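You operate a simulated robot arm through the tools that you are given. There is no shell and no other tool.

Carry out the task below with a simulated robot arm. There is one attempt and no reset: what you move stays moved.

Task
Vacuum the blue and the grey lint off the end of the care bench.
Fine: vacuum back on its rest, then switch it off. Set down upright: hand vacuum. What is to be rubbed or washed off counts as gone when no trace of it is left.

Only the result counts: the job must be done as asked and must still hold three seconds after the hand-in. Knocking over, shifting, dropping, spilling or breaking anything else fails it.

Robot
A 7-joint arm with a fingered hand, fixed in place. Base frame: the origin is at the foot of the arm, x ahead of it, y to its left, z up. Readings come in cm, rad, newtons and seconds.
With the tool pointing down near the work surface it reaches from about 20 to 80 cm from the base axis. Its first joint turns from -2.897 to 2.897 rad. Payload 4.9 kg.
The tool frame sits at the grasp point between the pads (the TCP): z along the fingers, y along the line on which they close. The tips reach 3.2 cm beyond it. The gripper opens to 19.2 cm. The gripper's body begins 8.9 cm behind the TCP. The gripper is a hand of 3 fingers: y runs from the thumb to the fingers, the wrist lies at [0, 0, -26.7] in the tool frame, and closing takes about 1.5 s.
Orientation is that of the tool frame in the base frame, as a unit quaternion [x, y, z, w]. With the fingers straight down and closing along the base's y, the tool's x points along the base's -x, its y along +y and its z along -z.

Tools
- The arm moves only by the tool servo_tool. Its argument "plan" is a list of rows, each a list of 6 numbers: the shift along the tool's x, y, z in cm, then the turn, a rotation vector about the tool's x, y, z in rad. In form: [[dx, dy, dz, wx, wy, wz], ...]. A call has 1 to 20 rows; each row is the pose to reach, as a shift and turn from the pose commanded when the call began, along the tool's axes at that moment. "jaw" is the finger opening in cm, from 0 to 19.2, set as the call begins (left out, the last holds). Rows are played at 5 a second. More than 5 cm and 0.15 rad between two rows, or a gripper value outside its range, and nothing of the call is played. A pose out of reach is approached as far as the arm can. The call stops where the force on the tool passes 40 N (or 10 N more than at its start, if that is more) or the arm is blocked; 0.2 s more then pass. Each finger travels about 15.3 cm/s and halts on what it meets, pressing with about 29 N; the grip force reading is that of the motor and also rises with nothing between the fingers. The clock runs only during rows and for 0.2 s after the last one: add rows that repeat a pose to give the fingers time. It gives the time, the measured TCP pose, the force on the tool (base axes), the opening and the grip force at its end, in the units of the frame above (readings bear some noise), with the torque about the TCP (base axes, N m) and any sound that the robot's microphone picked up, and new pictures: "show" is both (left out), scene, wrist or none.
- Cameras (640 x 400 px; columns grow to the right, rows downward): "scene" is fixed at [21.96, 49.87, 146.64]; the picture's right is [-0.73, -0.69, 0.00], its down [-0.49, 0.52, -0.70] and it looks along [0.48, -0.51, -0.71] (base axes); focal length 339 px, centre (320, 200). "wrist" rides on the gripper at [8, -4.6, -11.3] in the tool frame; the picture's right is [0.50, 0.87, 0.00], its down [-0.67, 0.39, -0.63] and it looks along [-0.55, 0.32, 0.78] (tool axes); focal length 226 px, centre (320, 200). There is no depth. A picture from a camera that has moved, and an enlarged one, comes with that camera's place and axes in the base frame and with its lens.
- move_fingers(finger1, finger2, thumb_bend): sets how far each is bent, from 0 (flat) to 1 (curled in); at 0.3 the hand is open as for a grip, at 0.7 the pads meet at the TCP. One left out holds its place. A second passes; each finger stops where it meets its share of the squeeze, and holds until it gets a number again. A gripper value or a shape takes the hand back. It gives what a move gives, with no picture; readings hold the bend of each and the force on the fingers (four entries, about 0 where the hand has none), thumb and palm.
- set_grasp(shape): the hand has 3 fingers and takes this shape, open, in about a second: jaw (thumb against the fingers, like two jaws); tri (thumb and two fingers); tip (a fingertip pinch); poke (one finger out to press); point (the index stretched); flat (the hand flat); cup (the hand cupped); fist (a fist). The gripper value then closes the fingers along that shape, each until it touches; the sizes above hold for jaw. It gives what a move gives, with no picture.
- inspect(camera, box): a new picture of the part [left, top, right, bottom] of that camera's present view, enlarged. No time passes.
- close_job(): hands the job in; it is judged then, once.

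Nothing tells you positions but the pictures and the camera data. Unless the task says otherwise, let go and move clear before handing in.

The tools are called after "Emit:" as a command line: name --pt "numbers of a row" for each row, then --argument value for the rest, lists and objects as JSON in quotes. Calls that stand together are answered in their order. servo_tool: Moves the arm, as the interface text tells. Its arguments: {"type":"object","properties":{"plan":{"type":"array"},"jaw":{"type":"number"},"show":{"type":"string","enum":["both","scene","wrist","none"]}},"required":["plan"]} The other tools are called the same way: set_grasp (shape) gives the hand a shape; move_fingers (finger1, finger2, thumb_bend) moves the fingers one by one; inspect (camera, box) takes an enlarged picture of a part of a camera's view; close_job () hands the job in.

At the start:

```text
t: 0.0
tool_pos: [53.51, -3.02, 111.66]
tool_rot: [0.0, 1.0, 0.0, -0.001]
ft_force: [0.0, -0.1, 0.0]
ft_torque: [0.01, -0.04, -0.01]
width: 19.16
finger_force: 0.1
shape: jaw
bend: [0.3, 0.3, 0.3]
finger forces: [0.0, 0.0, 0.0, 0.0, 0.0, 0.1]
```

scene: 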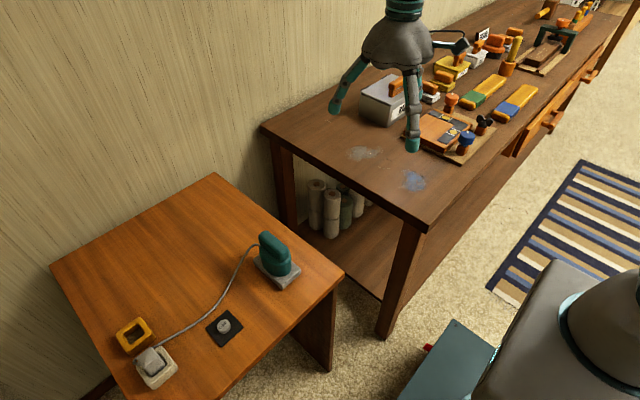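
wrist: 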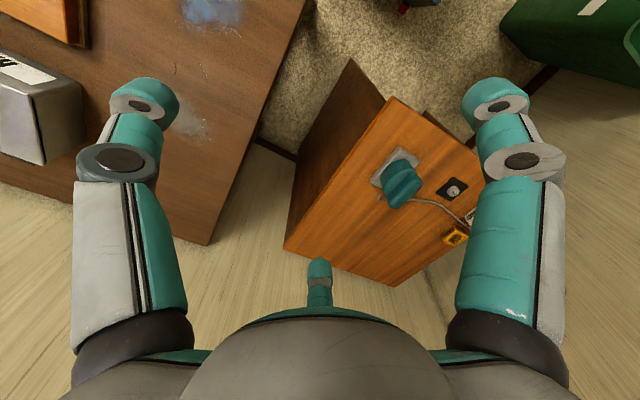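

I see a care bench with a blue and a grey lint patch at its near end, and a lower side table with a teal hand vacuum on a rest, a cord, a rotary knob and a rocker-like switch. I will look closer before moving.

Emit:
inspect --camera "scene" --box '[50, 180, 350, 400]'

Emit:
inspect --camera "scene" --box '[220, 210, 330, 300]'

Emit:
inspect --camera "scene" --box '[100, 300, 260, 400]'

Emit:
inspect --camera "scene" --box '[320, 60, 520, 220]'

Emit:
inspect --camera "wrist" --box '[340, 120, 500, 260]'

```text
1.82 times, centred on (200, 290) of scene
camera zoom: at [21.96, 49.87, 146.64], right [-0.73, -0.69, 0.0], down [-0.49, 0.52, -0.7], along [0.48, -0.51, -0.71], focal length 616 px, centre (538, 36)
```

zoom: 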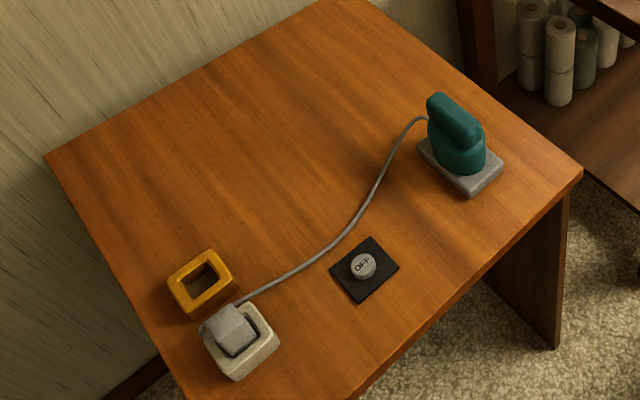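

```text
4.44 times, centred on (275, 255) of scene
camera zoom: at [21.96, 49.87, 146.64], right [-0.73, -0.69, 0.0], down [-0.49, 0.52, -0.7], along [0.48, -0.51, -0.71], focal length 1507 px, centre (520, -44)
```

zoom: 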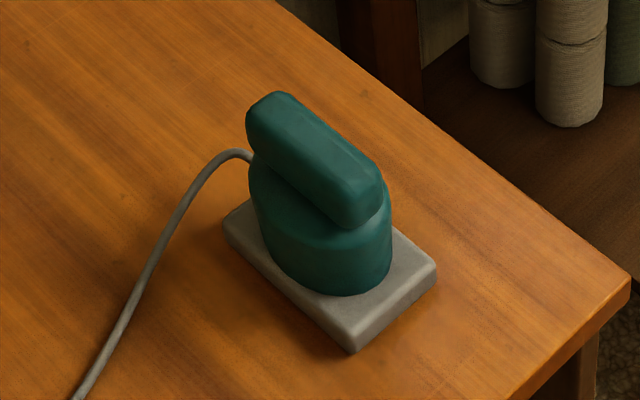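

```text
4.00 times, centred on (180, 350) of scene
camera zoom: at [21.96, 49.87, 146.64], right [-0.73, -0.69, 0.0], down [-0.49, 0.52, -0.7], along [0.48, -0.51, -0.71], focal length 1356 px, centre (880, -400)
```

zoom: 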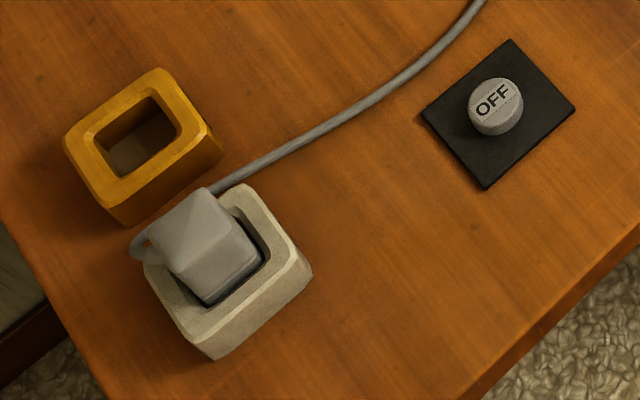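

```text
2.50 times, centred on (420, 140) of scene
camera zoom: at [21.96, 49.87, 146.64], right [-0.73, -0.69, 0.0], down [-0.49, 0.52, -0.7], along [0.48, -0.51, -0.71], focal length 848 px, centre (70, 350)
```

zoom: 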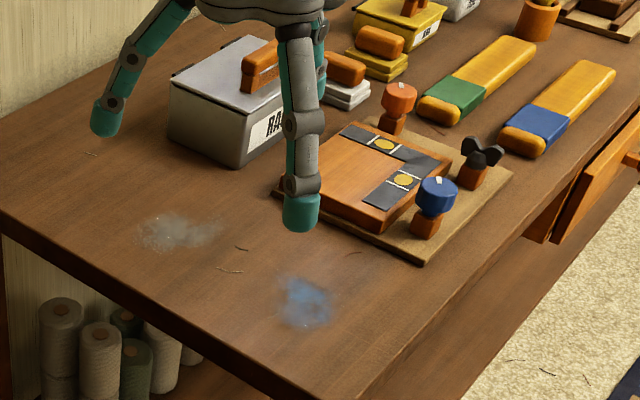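

```text
2.86 times, centred on (420, 190) of wrist
camera zoom: at [45.51, -7.52, 123.0], right [-0.5, 0.87, 0.0], down [0.67, 0.39, 0.63], along [0.55, 0.32, -0.78], focal length 646 px, centre (34, 229)
```

zoom: 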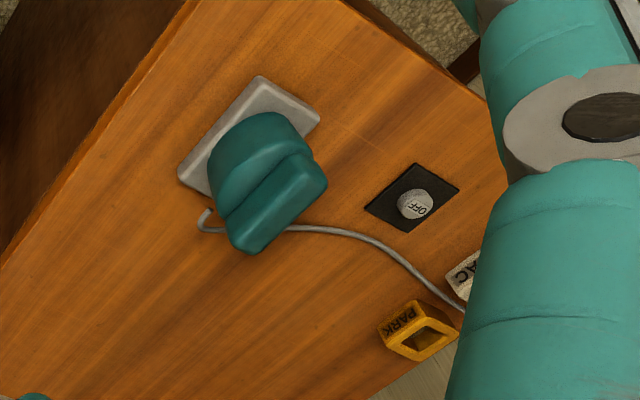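

The side table top is near z≈74 cm, with the vacuum on a grey rest at about (62, 23) and the knob reading OFF at about (59, 41). I'll move the hand to the left at height to view the socket, knob and vacuum better.

Emit:
servo_tool --pt "0 4 0 0 0 0" --pt "0 8 0 0 0 0" --pt "0 12 0 0 0 0" --pt "0 16 0 0 0 0" --pt "0 20 0 0 0 0" --pt "0 20 0 0 0 0"

```text
t: 1.4
tool_pos: [53.26, 17.02, 111.54]
tool_rot: [0.0, 1.0, -0.001, 0.0]
ft_force: [0.3, 0.1, -0.2]
ft_torque: [0.02, 0.03, 0.03]
width: 19.2
finger_force: 0.1
shape: jaw
bend: [0.3, 0.3, 0.3]
finger forces: [0.0, 0.0, 0.0, 0.0, 0.0, 0.0]
camera wrist: at [45.44, 12.48, 122.93], right [-0.5, 0.87, 0.0], down [0.67, 0.39, 0.63], along [0.55, 0.32, -0.78], focal length 226 px, centre (320, 200)
```

scene: 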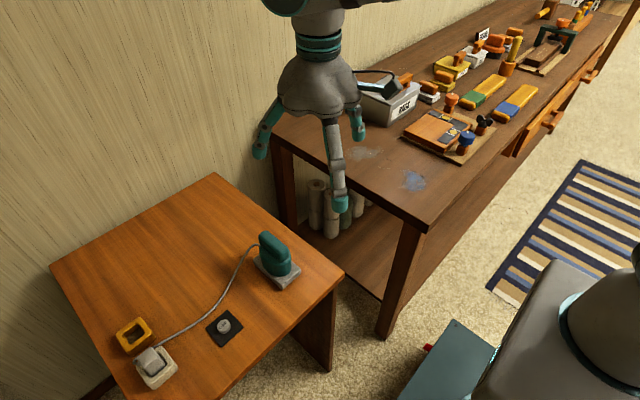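
wrist: 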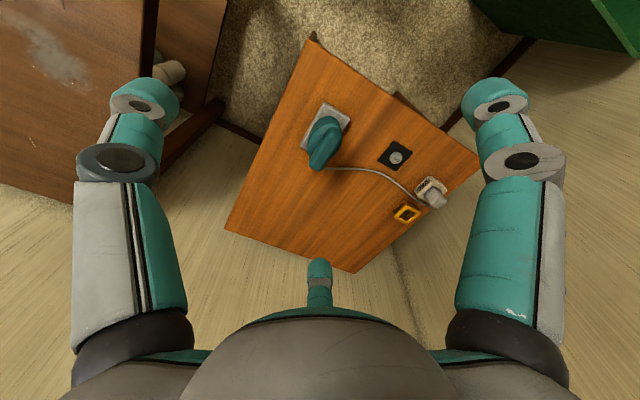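

Emit:
inspect --camera "wrist" --box '[370, 130, 466, 230]'

Emit:
inspect --camera "wrist" --box '[280, 80, 400, 190]'

Emit:
inspect --camera "wrist" --box '[0, 0, 160, 150]'

Emit:
inspect --camera "scene" --box '[330, 80, 500, 220]'

```text
4.00 times, centred on (418, 180) of wrist
camera zoom: at [45.44, 12.48, 122.93], right [-0.5, 0.87, 0.0], down [0.67, 0.39, 0.63], along [0.55, 0.32, -0.78], focal length 904 px, centre (-72, 280)
```

zoom: 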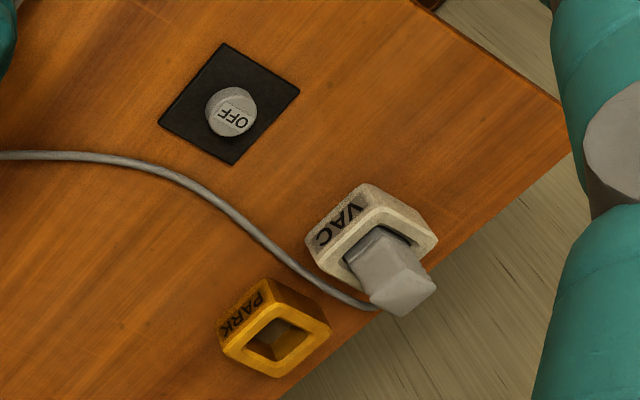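

```text
3.64 times, centred on (340, 135) of wrist
camera zoom: at [45.44, 12.48, 122.93], right [-0.5, 0.87, 0.0], down [0.67, 0.39, 0.63], along [0.55, 0.32, -0.78], focal length 822 px, centre (247, 436)
```

zoom: 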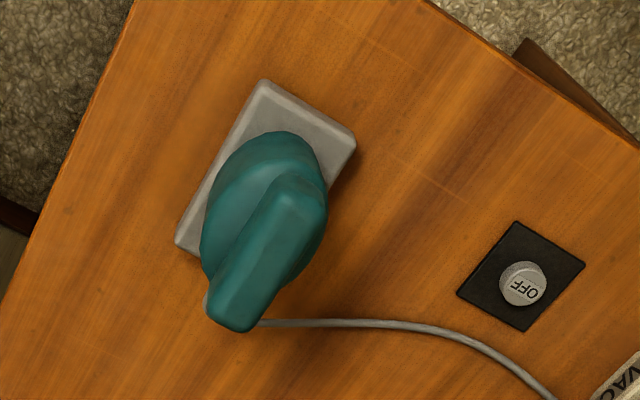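

```text
2.67 times, centred on (80, 75) of wrist
camera zoom: at [45.44, 12.48, 122.93], right [-0.5, 0.87, 0.0], down [0.67, 0.39, 0.63], along [0.55, 0.32, -0.78], focal length 603 px, centre (960, 533)
```

zoom: 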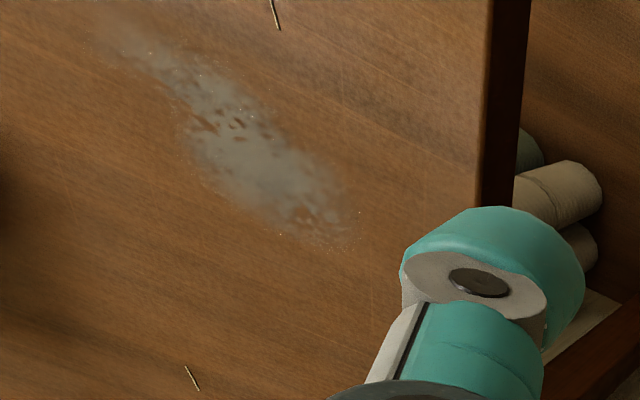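

```text
2.86 times, centred on (415, 150) of scene
camera zoom: at [21.96, 49.87, 146.64], right [-0.73, -0.69, 0.0], down [-0.49, 0.52, -0.7], along [0.48, -0.51, -0.71], focal length 969 px, centre (49, 343)
```

zoom: 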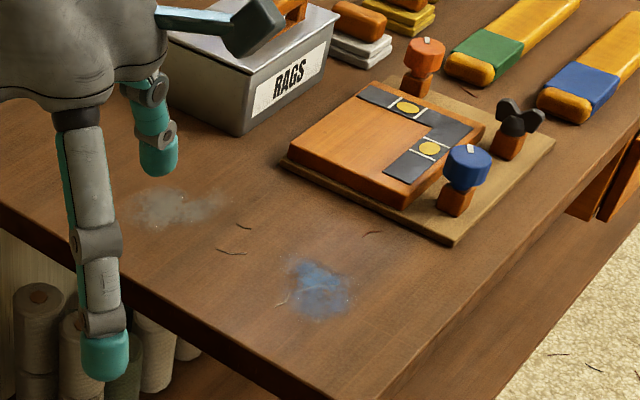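

The plug sits in the VAC socket already, and the button on its black plate reads OFF, centred near (59, 41, 75.5). I'll try the poke shape up high to see where the pressing finger lies.

Emit:
set_grasp --shape "poke"

Emit:
servo_tool --pt "-1.5 5 0 0 0 0" --pt "-3 9 2 0 0 0" --pt "-4.5 13 5 0 0 0" --pt "-6 17 8 0 0 0" --pt "-6 21 12 0 0 0" --pt "-6 24 15 0 0 0" --pt "-6 24 15 0 0 0"

```text
t: 2.3
tool_pos: [53.3, 16.94, 111.54]
tool_rot: [0.0, 1.0, -0.001, 0.0]
ft_force: [-0.7, -0.3, -0.1]
ft_torque: [-0.03, -0.03, -0.02]
width: 0.0
finger_force: 0.1
shape: poke
bend: [1.0, 1.0, 0.91]
finger forces: [0.0, 0.1, 0.0, 0.1, 0.1, 0.0]
```

```text
refused: row 1 steps farther than a row can; nothing moved
```

The first step was slightly too long; I'll use smaller steps.

Emit:
servo_tool --pt "-1 4 0 0 0 0" --pt "-2 8 2 0 0 0" --pt "-3.5 12 4 0 0 0" --pt "-5 16 6 0 0 0" --pt "-6 20 8 0 0 0" --pt "-6 24 10 0 0 0" --pt "-6 24 14 0 0 0" --pt "-6 24 14 0 0 0"

```text
t: 4.1
tool_pos: [59.19, 41.04, 97.37]
tool_rot: [-0.001, 1.0, -0.001, 0.0]
ft_force: [0.0, -0.8, -0.5]
ft_torque: [-0.01, -0.04, 0.01]
width: 0.0
finger_force: 0.0
shape: poke
bend: [1.0, 1.0, 0.91]
finger forces: [0.0, 0.1, 0.0, 0.1, 0.0, 0.0]
camera wrist: at [51.4, 36.47, 108.84], right [-0.5, 0.87, 0.0], down [0.67, 0.39, 0.63], along [0.55, 0.32, -0.78], focal length 226 px, centre (320, 200)
```

scene: 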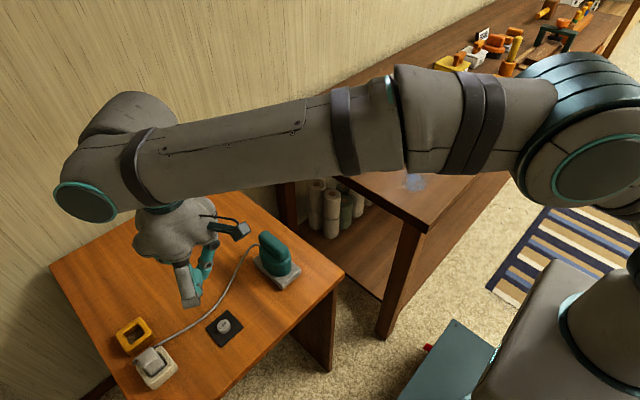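
wrist: 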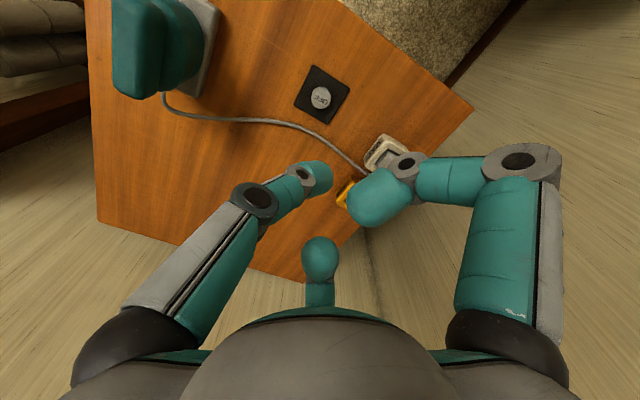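

The poke shape curls everything rather than leaving a clear finger out, so I'll close the jaw shape instead and look at where the closed tips are.

Emit:
set_grasp --shape "jaw"

Emit:
servo_tool --pt "0 0 0 0 0 0" --pt "0 0 0 0 0 0" --pt "0 0 0 0 0 0" --pt "0 0 0 0 0 0" --pt "0 0 0 0 0 0" --pt "0 0 0 0 0 0" --pt "0 0 0 0 0 0" --pt "0 0 0 0 0 0" --jaw 0

```text
t: 5.0
tool_pos: [59.25, 40.83, 97.44]
tool_rot: [0.0, 1.0, 0.0, -0.001]
ft_force: [0.8, 0.5, 0.2]
ft_torque: [0.0, 0.01, 0.01]
width: 19.2
finger_force: 0.0
shape: jaw
bend: [0.3, 0.3, 0.3]
finger forces: [0.0, 0.1, 0.0, 0.0, 0.1, 0.1]
```

```text
t: 6.8
tool_pos: [59.32, 40.92, 97.52]
tool_rot: [0.0, 1.0, 0.0, 0.0]
ft_force: [0.6, -0.6, -0.2]
ft_torque: [-0.02, -0.03, -0.01]
width: 0.0
finger_force: 29.3
shape: jaw
bend: [0.7, 0.7, 0.7]
finger forces: [0.0, 0.0, 0.0, 0.0, 0.1, 0.0]
camera wrist: at [51.4, 36.46, 108.88], right [-0.5, 0.87, 0.0], down [0.67, 0.39, 0.63], along [0.55, 0.32, -0.78], focal length 226 px, centre (320, 200)
```

scene: 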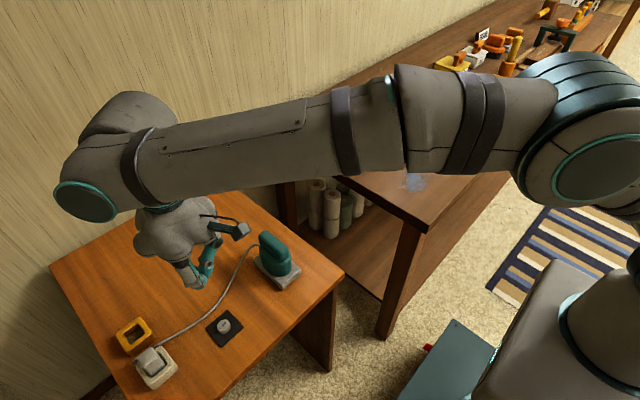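
wrist: 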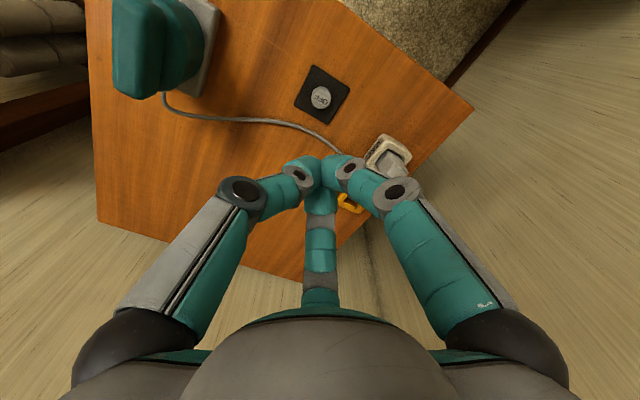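

With the jaw closed all three tips meet at the tool axis, so I can press with them. The knob is directly below at (59.05, 41.0); I'll descend to just above it.

Emit:
servo_tool --pt "0.1 0 4 0 0 0" --pt "0.1 0 8 0 0 0" --pt "0.1 0 12 0 0 0" --pt "0.1 0 14 0 0 0" --pt "0.1 0 16 0 0 0" --pt "0.1 0 16 0 0 0"

```text
t: 8.2
tool_pos: [59.21, 41.17, 81.47]
tool_rot: [0.0, 1.0, 0.0, 0.0]
ft_force: [0.0, 0.6, -0.3]
ft_torque: [-0.01, 0.0, 0.02]
width: 0.0
finger_force: 28.9
shape: jaw
bend: [0.7, 0.7, 0.7]
finger forces: [0.0, 0.0, 0.0, 0.0, 0.0, 0.0]
camera wrist: at [51.36, 36.58, 92.94], right [-0.5, 0.87, 0.0], down [0.67, 0.39, 0.63], along [0.55, 0.32, -0.78], focal length 226 px, centre (320, 200)
```

scene: 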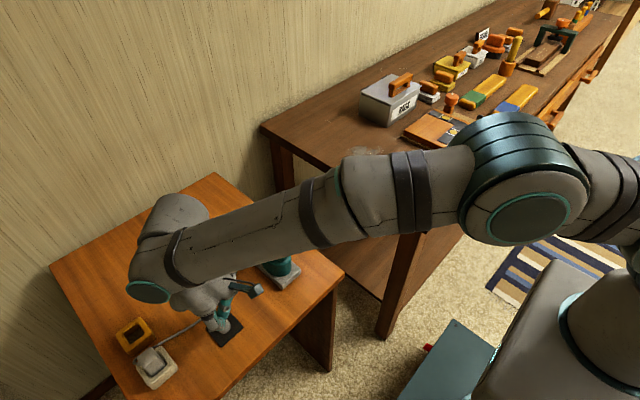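
wrist: 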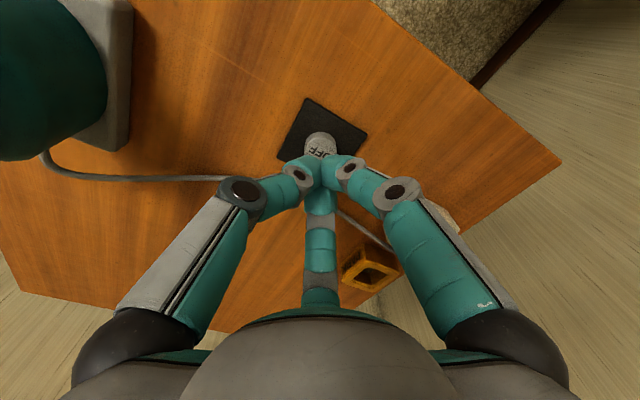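

The tips are right above the OFF button by about 2–3 cm. I'll press down in small steps and watch the force.

Emit:
servo_tool --pt "0 0 1 0 0 0" --pt "0 0 1.8 0 0 0" --pt "0 0 2.3 0 0 0" --pt "0 0 2.6 0 0 0" --pt "0 0 2.6 0 0 0" --show "wrist"

```text
t: 9.4
tool_pos: [59.23, 40.97, 78.9]
tool_rot: [0.0, 1.0, 0.0, 0.0]
ft_force: [0.4, -0.1, 2.0]
ft_torque: [-0.01, 0.02, 0.0]
width: 0.0
finger_force: 28.7
shape: jaw
bend: [0.7, 0.7, 0.7]
finger forces: [0.1, 0.1, 0.1, 0.1, 0.1, 0.0]
camera wrist: at [51.42, 36.52, 90.39], right [-0.5, 0.87, 0.0], down [0.67, 0.39, 0.63], along [0.55, 0.32, -0.78], focal length 226 px, centre (320, 200)
```

wrist: 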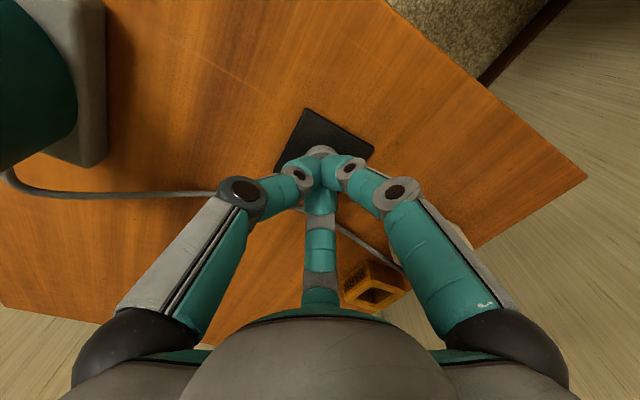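

Contact is just starting (about 2 N) with the tips at z≈75.7. I'll press a little further, then lift back.

Emit:
servo_tool --pt "0 0 0.2 0 0 0" --pt "0 0 0.4 0 0 0" --pt "0 0 0.4 0 0 0" --show "none"

```text
t: 10.2
tool_pos: [59.26, 41.06, 78.66]
tool_rot: [-0.001, 1.0, 0.0, 0.001]
ft_force: [-1.8, -0.2, 10.3]
ft_torque: [0.02, 0.09, 0.01]
width: 0.01
finger_force: 29.5
shape: jaw
bend: [0.7, 0.7, 0.7]
finger forces: [0.0, 0.0, 0.0, 0.0, 0.0, 0.0]
heard: click
```

A click was heard, so the button likely toggled. I'll lift straight up and check its label.

Emit:
servo_tool --pt "0 0 -2 0 0 0" --pt "0 0 -6 0 0 0" --pt "0 0 -10 0 0 0" --pt "0 0 -14 0 0 0" --pt "0 0 -14 0 0 0"

Emit:
inspect --camera "wrist" --box '[270, 60, 370, 160]'

Emit:
inspect --camera "scene" --box '[180, 210, 320, 350]'

```text
t: 11.4
tool_pos: [59.25, 41.01, 92.51]
tool_rot: [0.0, 1.0, 0.0, 0.0]
ft_force: [0.3, -0.6, 0.5]
ft_torque: [0.01, 0.0, 0.02]
width: 0.0
finger_force: 28.7
shape: jaw
bend: [0.7, 0.7, 0.7]
finger forces: [0.0, 0.0, 0.0, 0.1, 0.0, 0.0]
camera wrist: at [51.4, 36.48, 104.05], right [-0.5, 0.87, 0.0], down [0.67, 0.39, 0.63], along [0.55, 0.32, -0.78], focal length 226 px, centre (320, 200)
```

scene: 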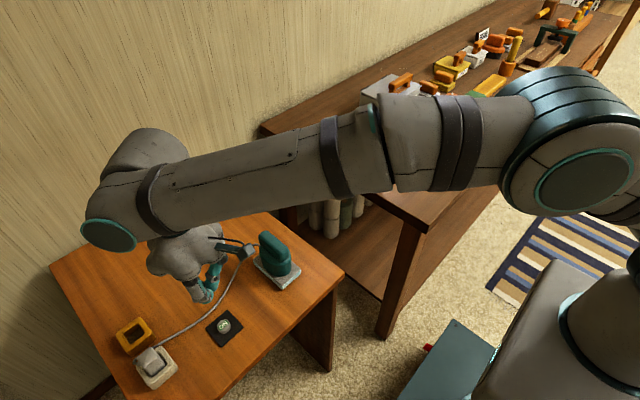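
wrist: 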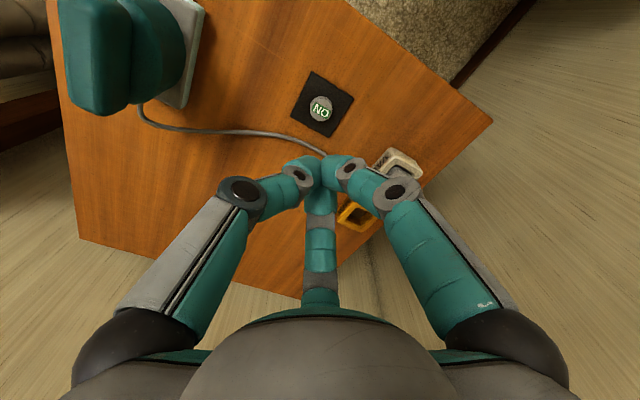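

```text
4.00 times, centred on (320, 110) of wrist
camera zoom: at [51.4, 36.48, 104.05], right [-0.5, 0.87, 0.0], down [0.67, 0.39, 0.63], along [0.55, 0.32, -0.78], focal length 904 px, centre (320, 560)
```

zoom: 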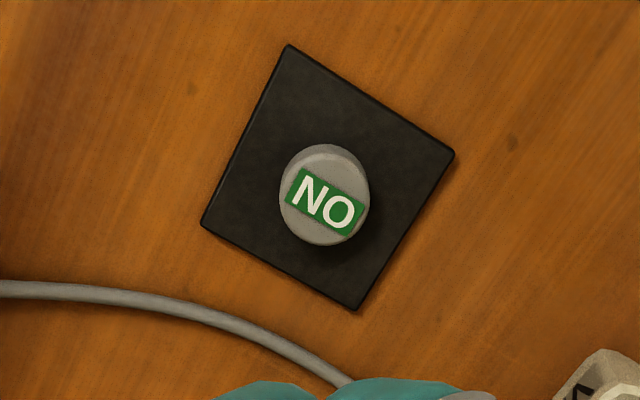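

```text
2.86 times, centred on (250, 280) of scene
camera zoom: at [21.96, 49.87, 146.64], right [-0.73, -0.69, 0.0], down [-0.49, 0.52, -0.7], along [0.48, -0.51, -0.71], focal length 969 px, centre (520, -29)
```

zoom: 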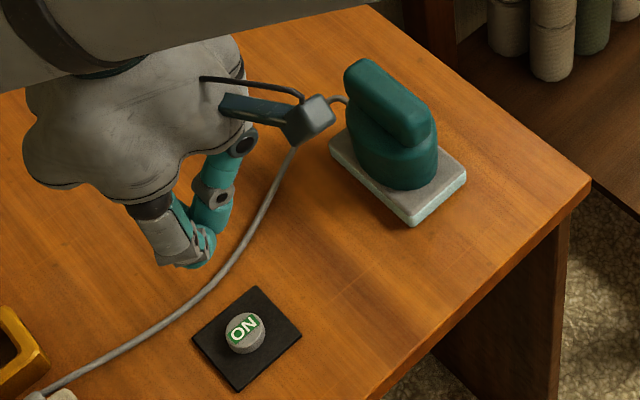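

The button now shows ON (seen upside down from the wrist). Next I'll rise, open the hand, and go over the vacuum's handle at about (62, 22.9), whose top is near z≈85.

Emit:
servo_tool --pt "0 0 -4 0 0 0" --pt "0 -3 -7 0 0 0" --pt "-1 -7 -8 0 0 0" --pt "-2 -11 -8 0 0 0" --pt "-2.8 -15 -8 0 0 0" --pt "-2.8 -18 -8 0 0 0" --pt "-2.8 -18 -8 0 0 0" --pt "-2.8 -18 -8 0 0 0" --jaw 19.2

Emit:
inspect --camera "wrist" --box '[240, 60, 400, 180]'

Emit:
inspect --camera "scene" --box '[200, 200, 340, 310]'

```text
t: 13.2
tool_pos: [62.11, 23.09, 100.69]
tool_rot: [0.0, 1.0, 0.0, 0.0]
ft_force: [-0.1, -0.5, 0.5]
ft_torque: [0.01, -0.02, 0.0]
width: 19.2
finger_force: 0.0
shape: jaw
bend: [0.3, 0.3, 0.3]
finger forces: [0.0, 0.0, 0.0, 0.1, 0.0, 0.1]
camera wrist: at [54.2, 18.54, 111.99], right [-0.5, 0.87, 0.0], down [0.67, 0.39, 0.63], along [0.55, 0.32, -0.78], focal length 226 px, centre (320, 200)
```

scene: 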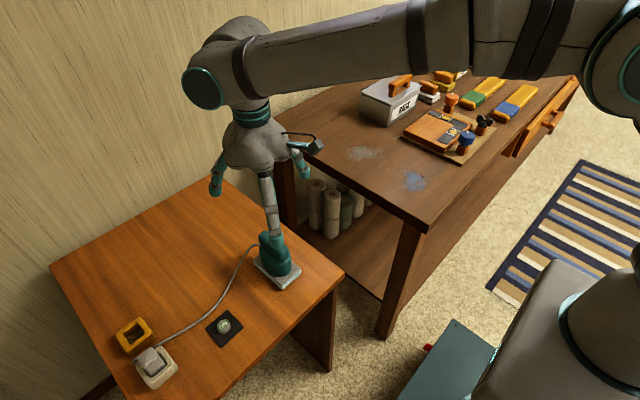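
wrist: 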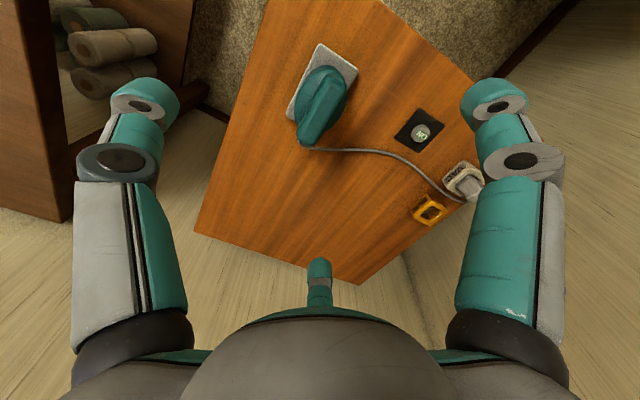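

```text
3.33 times, centred on (320, 120) of wrist
camera zoom: at [54.2, 18.54, 111.99], right [-0.5, 0.87, 0.0], down [0.67, 0.39, 0.63], along [0.55, 0.32, -0.78], focal length 754 px, centre (320, 467)
```

zoom: 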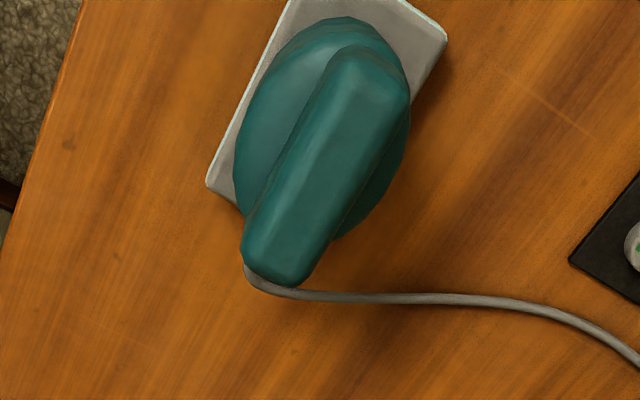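

```text
3.64 times, centred on (270, 255) of scene
camera zoom: at [21.96, 49.87, 146.64], right [-0.73, -0.69, 0.0], down [-0.49, 0.52, -0.7], along [0.48, -0.51, -0.71], focal length 1233 px, centre (502, 0)
```

zoom: 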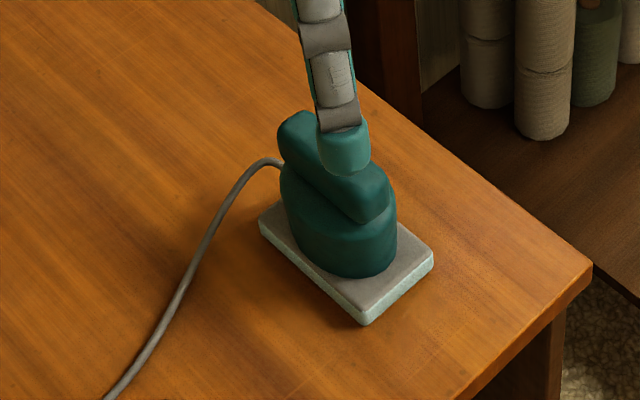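

The open hand is centred above the handle (handle centre ≈ (62.0, 23.1), top z≈85). I'll descend so the fingertips straddle the handle and then close partway to check alignment.

Emit:
servo_tool --pt "0 0 4 0 0 0" --pt "0 0 8 0 0 0" --pt "0 0 11 0 0 0" --pt "0 0 14 0 0 0" --pt "0 0 15.3 0 0 0" --pt "0 0 15.3 0 0 0"

Emit:
servo_tool --pt "0 0 0 0 0 0" --pt "0 0 0 0 0 0" --pt "0 0 0 0 0 0" --pt "0 0 0 0 0 0" --jaw 11

Emit:
inspect --camera "wrist" --box '[180, 60, 460, 260]'

Emit:
inspect --camera "scene" --box '[200, 180, 340, 310]'

```text
t: 14.6
tool_pos: [61.99, 23.0, 85.39]
tool_rot: [0.0, 1.0, 0.0, -0.001]
ft_force: [-0.5, 0.2, -0.4]
ft_torque: [-0.01, 0.01, -0.01]
width: 19.18
finger_force: 0.0
shape: jaw
bend: [0.3, 0.3, 0.3]
finger forces: [0.1, 0.0, 0.0, 0.0, 0.0, 0.0]
camera wrist: at [54.2, 18.53, 96.72], right [-0.5, 0.87, 0.0], down [0.67, 0.39, 0.63], along [0.55, 0.32, -0.78], focal length 226 px, centre (320, 200)
```

scene: 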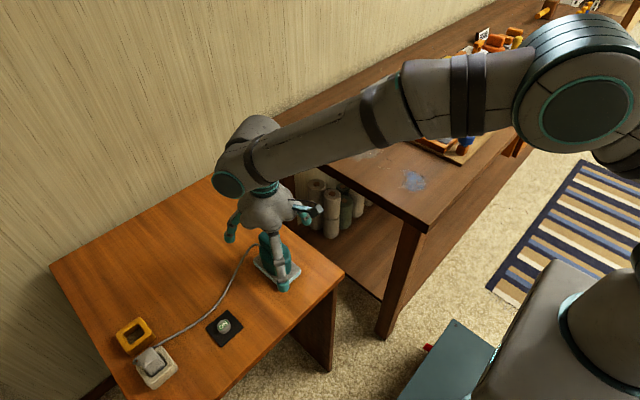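
wrist: 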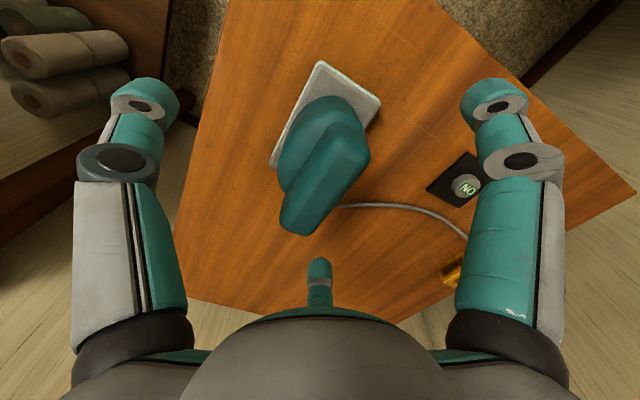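

```text
t: 15.6
tool_pos: [62.06, 23.06, 85.37]
tool_rot: [0.001, 1.0, 0.001, 0.0]
ft_force: [-0.2, 0.7, 0.2]
ft_torque: [0.02, 0.01, 0.02]
width: 11.05
finger_force: 0.0
shape: jaw
bend: [0.33, 0.33, 0.7]
finger forces: [0.1, 0.0, 0.1, 0.0, 0.0, 0.0]
camera wrist: at [54.2, 18.53, 96.74], right [-0.5, 0.87, 0.0], down [0.67, 0.39, 0.63], along [0.55, 0.32, -0.78], focal length 226 px, centre (320, 200)
```

scene: 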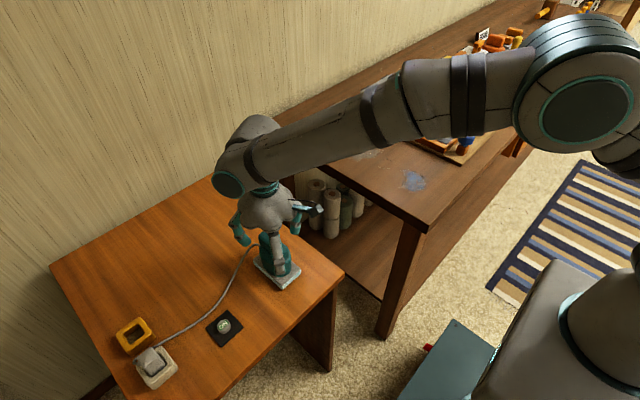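
wrist: 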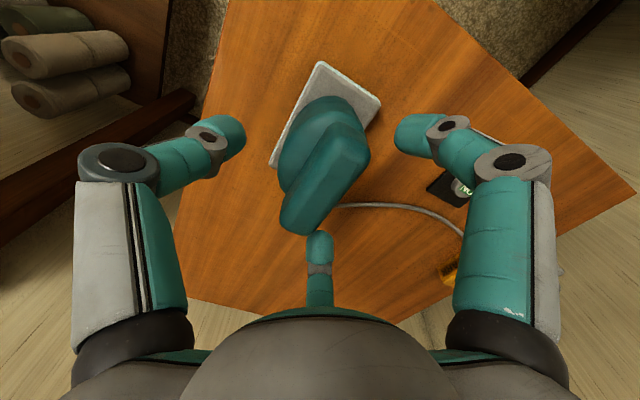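

```text
2.00 times, centred on (320, 160) of wrist
camera zoom: at [54.2, 18.53, 96.74], right [-0.5, 0.87, 0.0], down [0.67, 0.39, 0.63], along [0.55, 0.32, -0.78], focal length 452 px, centre (320, 280)
```

zoom: 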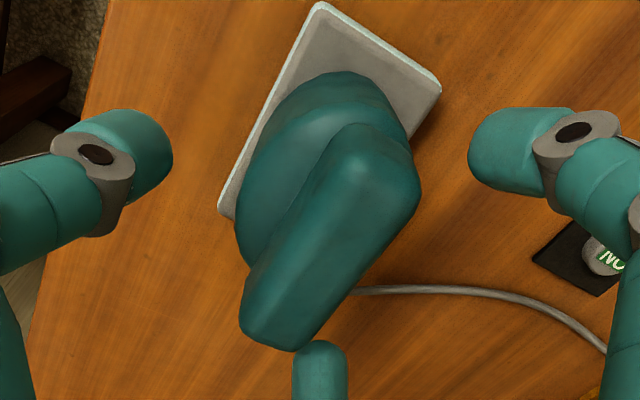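

```text
3.08 times, centred on (270, 245) of scene
camera zoom: at [21.96, 49.87, 146.64], right [-0.73, -0.69, 0.0], down [-0.49, 0.52, -0.7], along [0.48, -0.51, -0.71], focal length 1043 px, centre (474, 62)
```

zoom: 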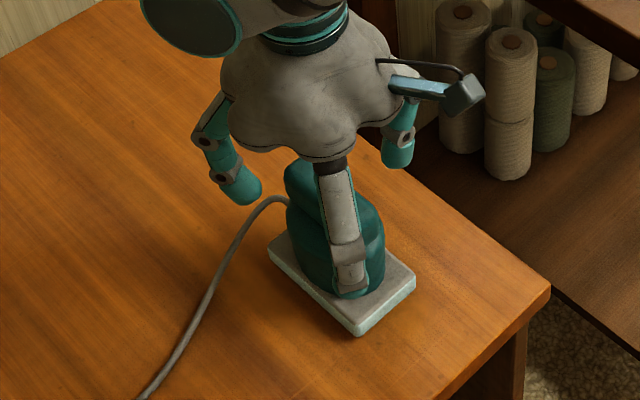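

The hand straddles the handle well, but I want to know how far the tips reach when nearly closed. I'll raise a little and close to 4 cm in free air to measure the tip geometry.

Emit:
servo_tool --pt "0 0 -4 0 0 0" --pt "0 0 -8 0 0 0" --pt "0 0 -8 0 0 0" --show "none"

Emit:
servo_tool --pt "0 0 0 0 0 0" --pt "0 0 0 0 0 0" --pt "0 0 0 0 0 0" --pt "0 0 0 0 0 0" --pt "0 0 0 0 0 0" --jaw 4

Emit:
inspect --camera "wrist" --box '[220, 90, 420, 240]'

Emit:
inspect --camera "scene" --box '[200, 150, 340, 280]'

```text
t: 16.4
tool_pos: [62.0, 23.0, 93.24]
tool_rot: [0.0, 1.0, 0.0, 0.0]
ft_force: [-0.2, -0.1, 0.0]
ft_torque: [-0.02, -0.01, -0.02]
width: 11.04
finger_force: 0.0
shape: jaw
bend: [0.33, 0.33, 0.7]
finger forces: [0.0, 0.0, 0.0, 0.0, 0.0, 0.0]
```

```text
t: 17.6
tool_pos: [62.03, 22.98, 93.14]
tool_rot: [-0.001, 1.0, 0.001, -0.001]
ft_force: [0.2, 0.3, 0.5]
ft_torque: [0.01, -0.03, 0.01]
width: 4.04
finger_force: 0.1
shape: jaw
bend: [0.77, 0.77, 0.7]
finger forces: [0.1, 0.0, 0.1, 0.0, 0.0, 0.0]
camera wrist: at [54.24, 18.49, 104.62], right [-0.5, 0.87, 0.0], down [0.67, 0.39, 0.63], along [0.55, 0.32, -0.78], focal length 226 px, centre (320, 200)
```

scene: 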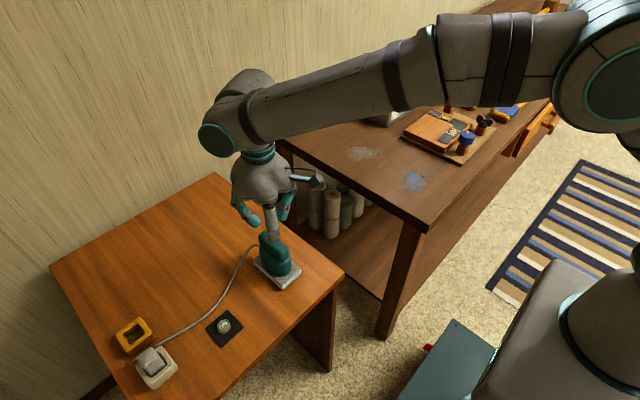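
wrist: 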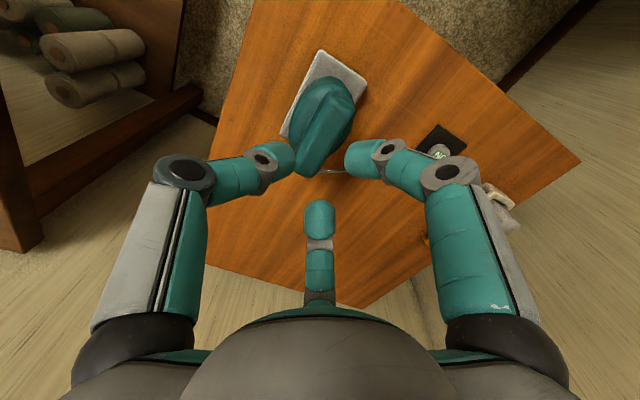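

```text
2.67 times, centred on (320, 165) of wrist
camera zoom: at [54.24, 18.49, 104.62], right [-0.5, 0.87, 0.0], down [0.67, 0.39, 0.63], along [0.55, 0.32, -0.78], focal length 603 px, centre (320, 293)
```

zoom: 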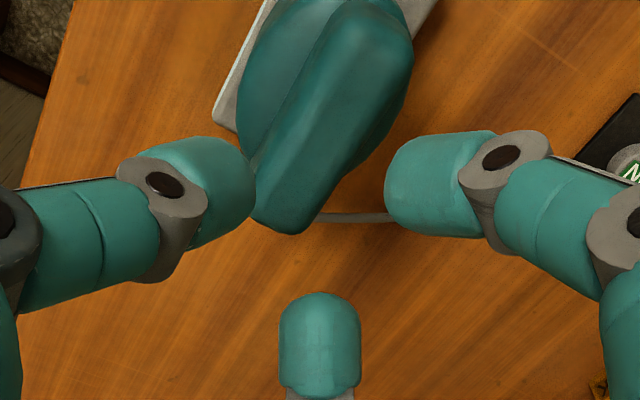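

```text
3.08 times, centred on (270, 215) of scene
camera zoom: at [21.96, 49.87, 146.64], right [-0.73, -0.69, 0.0], down [-0.49, 0.52, -0.7], along [0.48, -0.51, -0.71], focal length 1043 px, centre (474, 154)
```

zoom: 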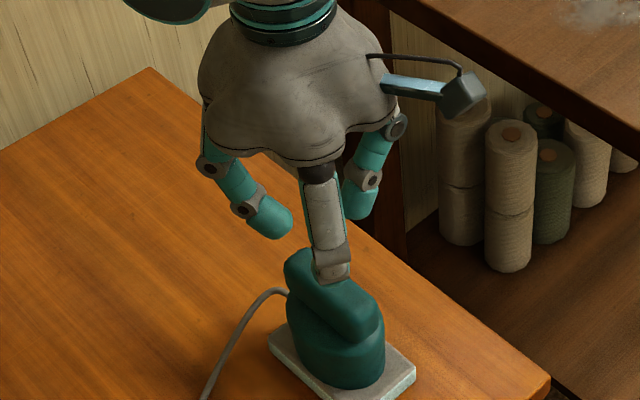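

Near closure the tips sit about 2–2.5 cm below the TCP, so a TCP height of about 84.5 puts the pads on the handle's sides. I'll reopen, descend and close on the handle.

Emit:
servo_tool --pt "0 0 0 0 0 0" --pt "0 0 0 0 0 0" --pt "0 0 0 0 0 0" --pt "0 0 3 0 0 0" --pt "0 0 6 0 0 0" --pt "0 0 8 0 0 0" --pt "0 0 8.8 0 0 0" --pt "0 0 8.8 0 0 0" --jaw 16 --show "none"

Emit:
servo_tool --pt "0 0 0 0 0 0" --pt "0 0 0 0 0 0" --pt "0 0 0 0 0 0" --pt "0 0 0 0 0 0" --pt "0 0 0 0 0 0" --pt "0 0 0 0 0 0" --pt "0 0 0 0 0 0" --pt "0 0 0 0 0 0" --jaw 0

Emit:
inspect --camera "wrist" --box '[220, 90, 420, 240]'

Emit:
inspect --camera "scene" --box '[200, 180, 340, 310]'

```text
t: 19.4
tool_pos: [62.08, 23.1, 84.42]
tool_rot: [0.0, 1.0, 0.0, -0.001]
ft_force: [-1.0, -1.0, -0.3]
ft_torque: [0.01, 0.0, 0.0]
width: 15.96
finger_force: 0.1
shape: jaw
bend: [0.26, 0.25, 0.44]
finger forces: [0.0, 0.0, 0.0, 0.1, 0.0, 0.1]
```

```text
t: 20.8
tool_pos: [62.54, 23.11, 85.16]
tool_rot: [0.0, 1.0, 0.002, 0.005]
ft_force: [-1.3, -2.3, 11.2]
ft_torque: [-0.66, 0.09, 0.0]
width: 3.6
finger_force: 28.9
shape: jaw
bend: [0.81, 0.81, 0.7]
finger forces: [15.8, 15.2, 0.0, 0.0, 37.9, 0.0]
stopped in row 7: the force on the tool passed its limit at 41 N (the readings are from after the stop); the commanded pose is now the measured one
camera wrist: at [54.48, 18.6, 96.42], right [-0.5, 0.87, 0.0], down [0.66, 0.39, 0.64], along [0.56, 0.32, -0.77], focal length 226 px, centre (320, 200)
```

scene: 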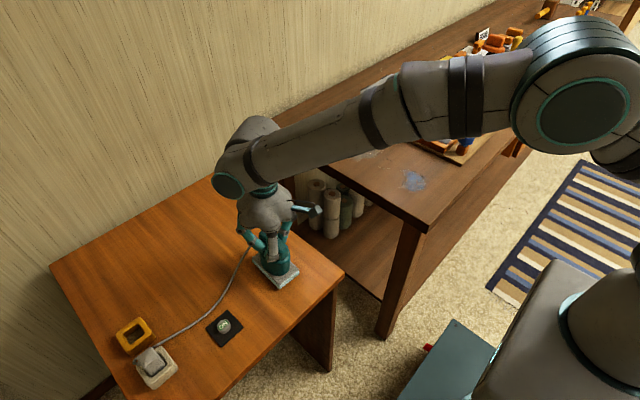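
wrist: 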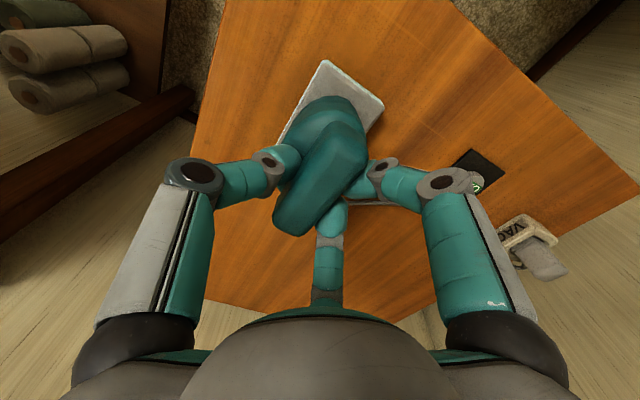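

```text
2.67 times, centred on (320, 165) of wrist
camera zoom: at [54.48, 18.6, 96.42], right [-0.5, 0.87, 0.0], down [0.66, 0.39, 0.64], along [0.56, 0.32, -0.77], focal length 603 px, centre (320, 293)
```

zoom: 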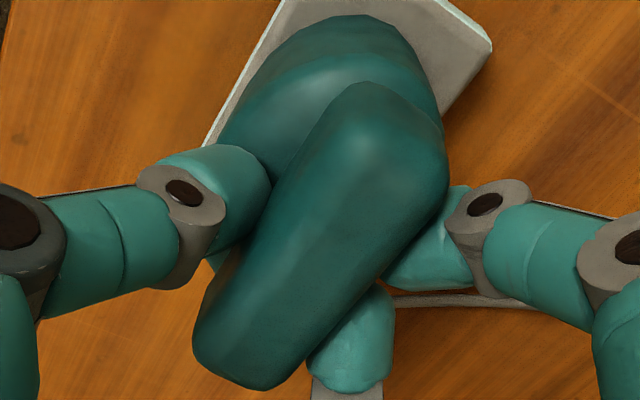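

```text
3.08 times, centred on (270, 245) of scene
camera zoom: at [21.96, 49.87, 146.64], right [-0.73, -0.69, 0.0], down [-0.49, 0.52, -0.7], along [0.48, -0.51, -0.71], focal length 1043 px, centre (474, 62)
```

zoom: 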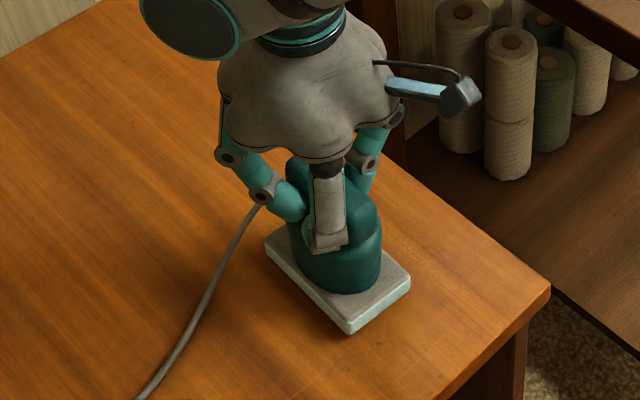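

The fingers have closed on the handle (thumb 38 N, fingers about 15 N each), with tips tucked under its edges. I'll lift very gently and see whether the vacuum comes along and the rest stays put.

Emit:
servo_tool --pt "0 0 -0.3 0 0 0" --pt "0 0 -0.6 0 0 0" --pt "0 0 -1.0 0 0 0" --pt "0 0 -1.5 0 0 0" --pt "0 0 -1.5 0 0 0"

Emit:
inspect --camera "wrist" --box '[220, 60, 420, 210]'

Emit:
inspect --camera "scene" --box '[200, 180, 340, 310]'

```text
t: 22.0
tool_pos: [62.29, 23.23, 86.37]
tool_rot: [0.001, 1.0, 0.0, 0.004]
ft_force: [-0.4, 0.2, -4.4]
ft_torque: [-0.02, -0.04, 0.02]
width: 3.47
finger_force: 28.6
shape: jaw
bend: [0.81, 0.81, 0.7]
finger forces: [14.5, 14.7, 0.0, 0.0, 29.7, 0.0]
camera wrist: at [54.37, 18.6, 97.72], right [-0.5, 0.87, 0.0], down [0.67, 0.39, 0.64], along [0.55, 0.32, -0.77], focal length 226 px, centre (320, 200)
```

scene: 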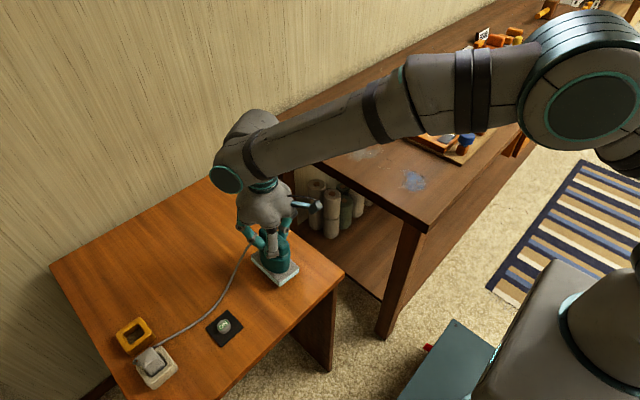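
wrist: 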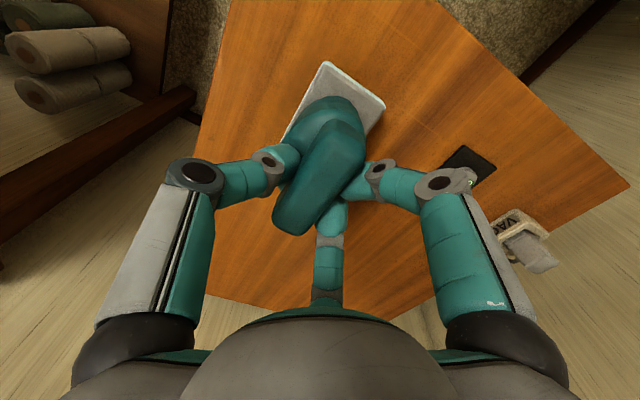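

```text
2.67 times, centred on (320, 135) of wrist
camera zoom: at [54.37, 18.6, 97.72], right [-0.5, 0.87, 0.0], down [0.67, 0.39, 0.64], along [0.55, 0.32, -0.77], focal length 603 px, centre (320, 373)
```

zoom: 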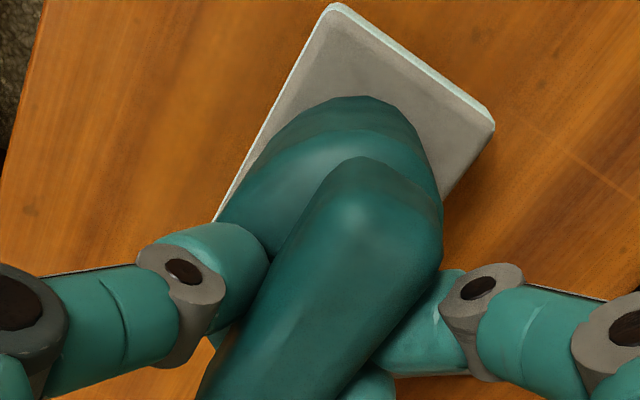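

```text
3.08 times, centred on (270, 245) of scene
camera zoom: at [21.96, 49.87, 146.64], right [-0.73, -0.69, 0.0], down [-0.49, 0.52, -0.7], along [0.48, -0.51, -0.71], focal length 1043 px, centre (474, 62)
```

zoom: 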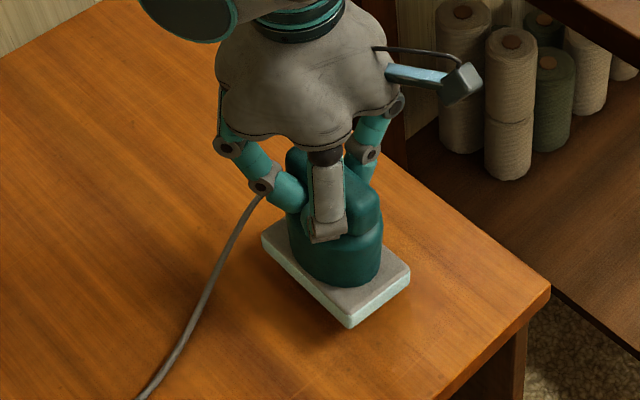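

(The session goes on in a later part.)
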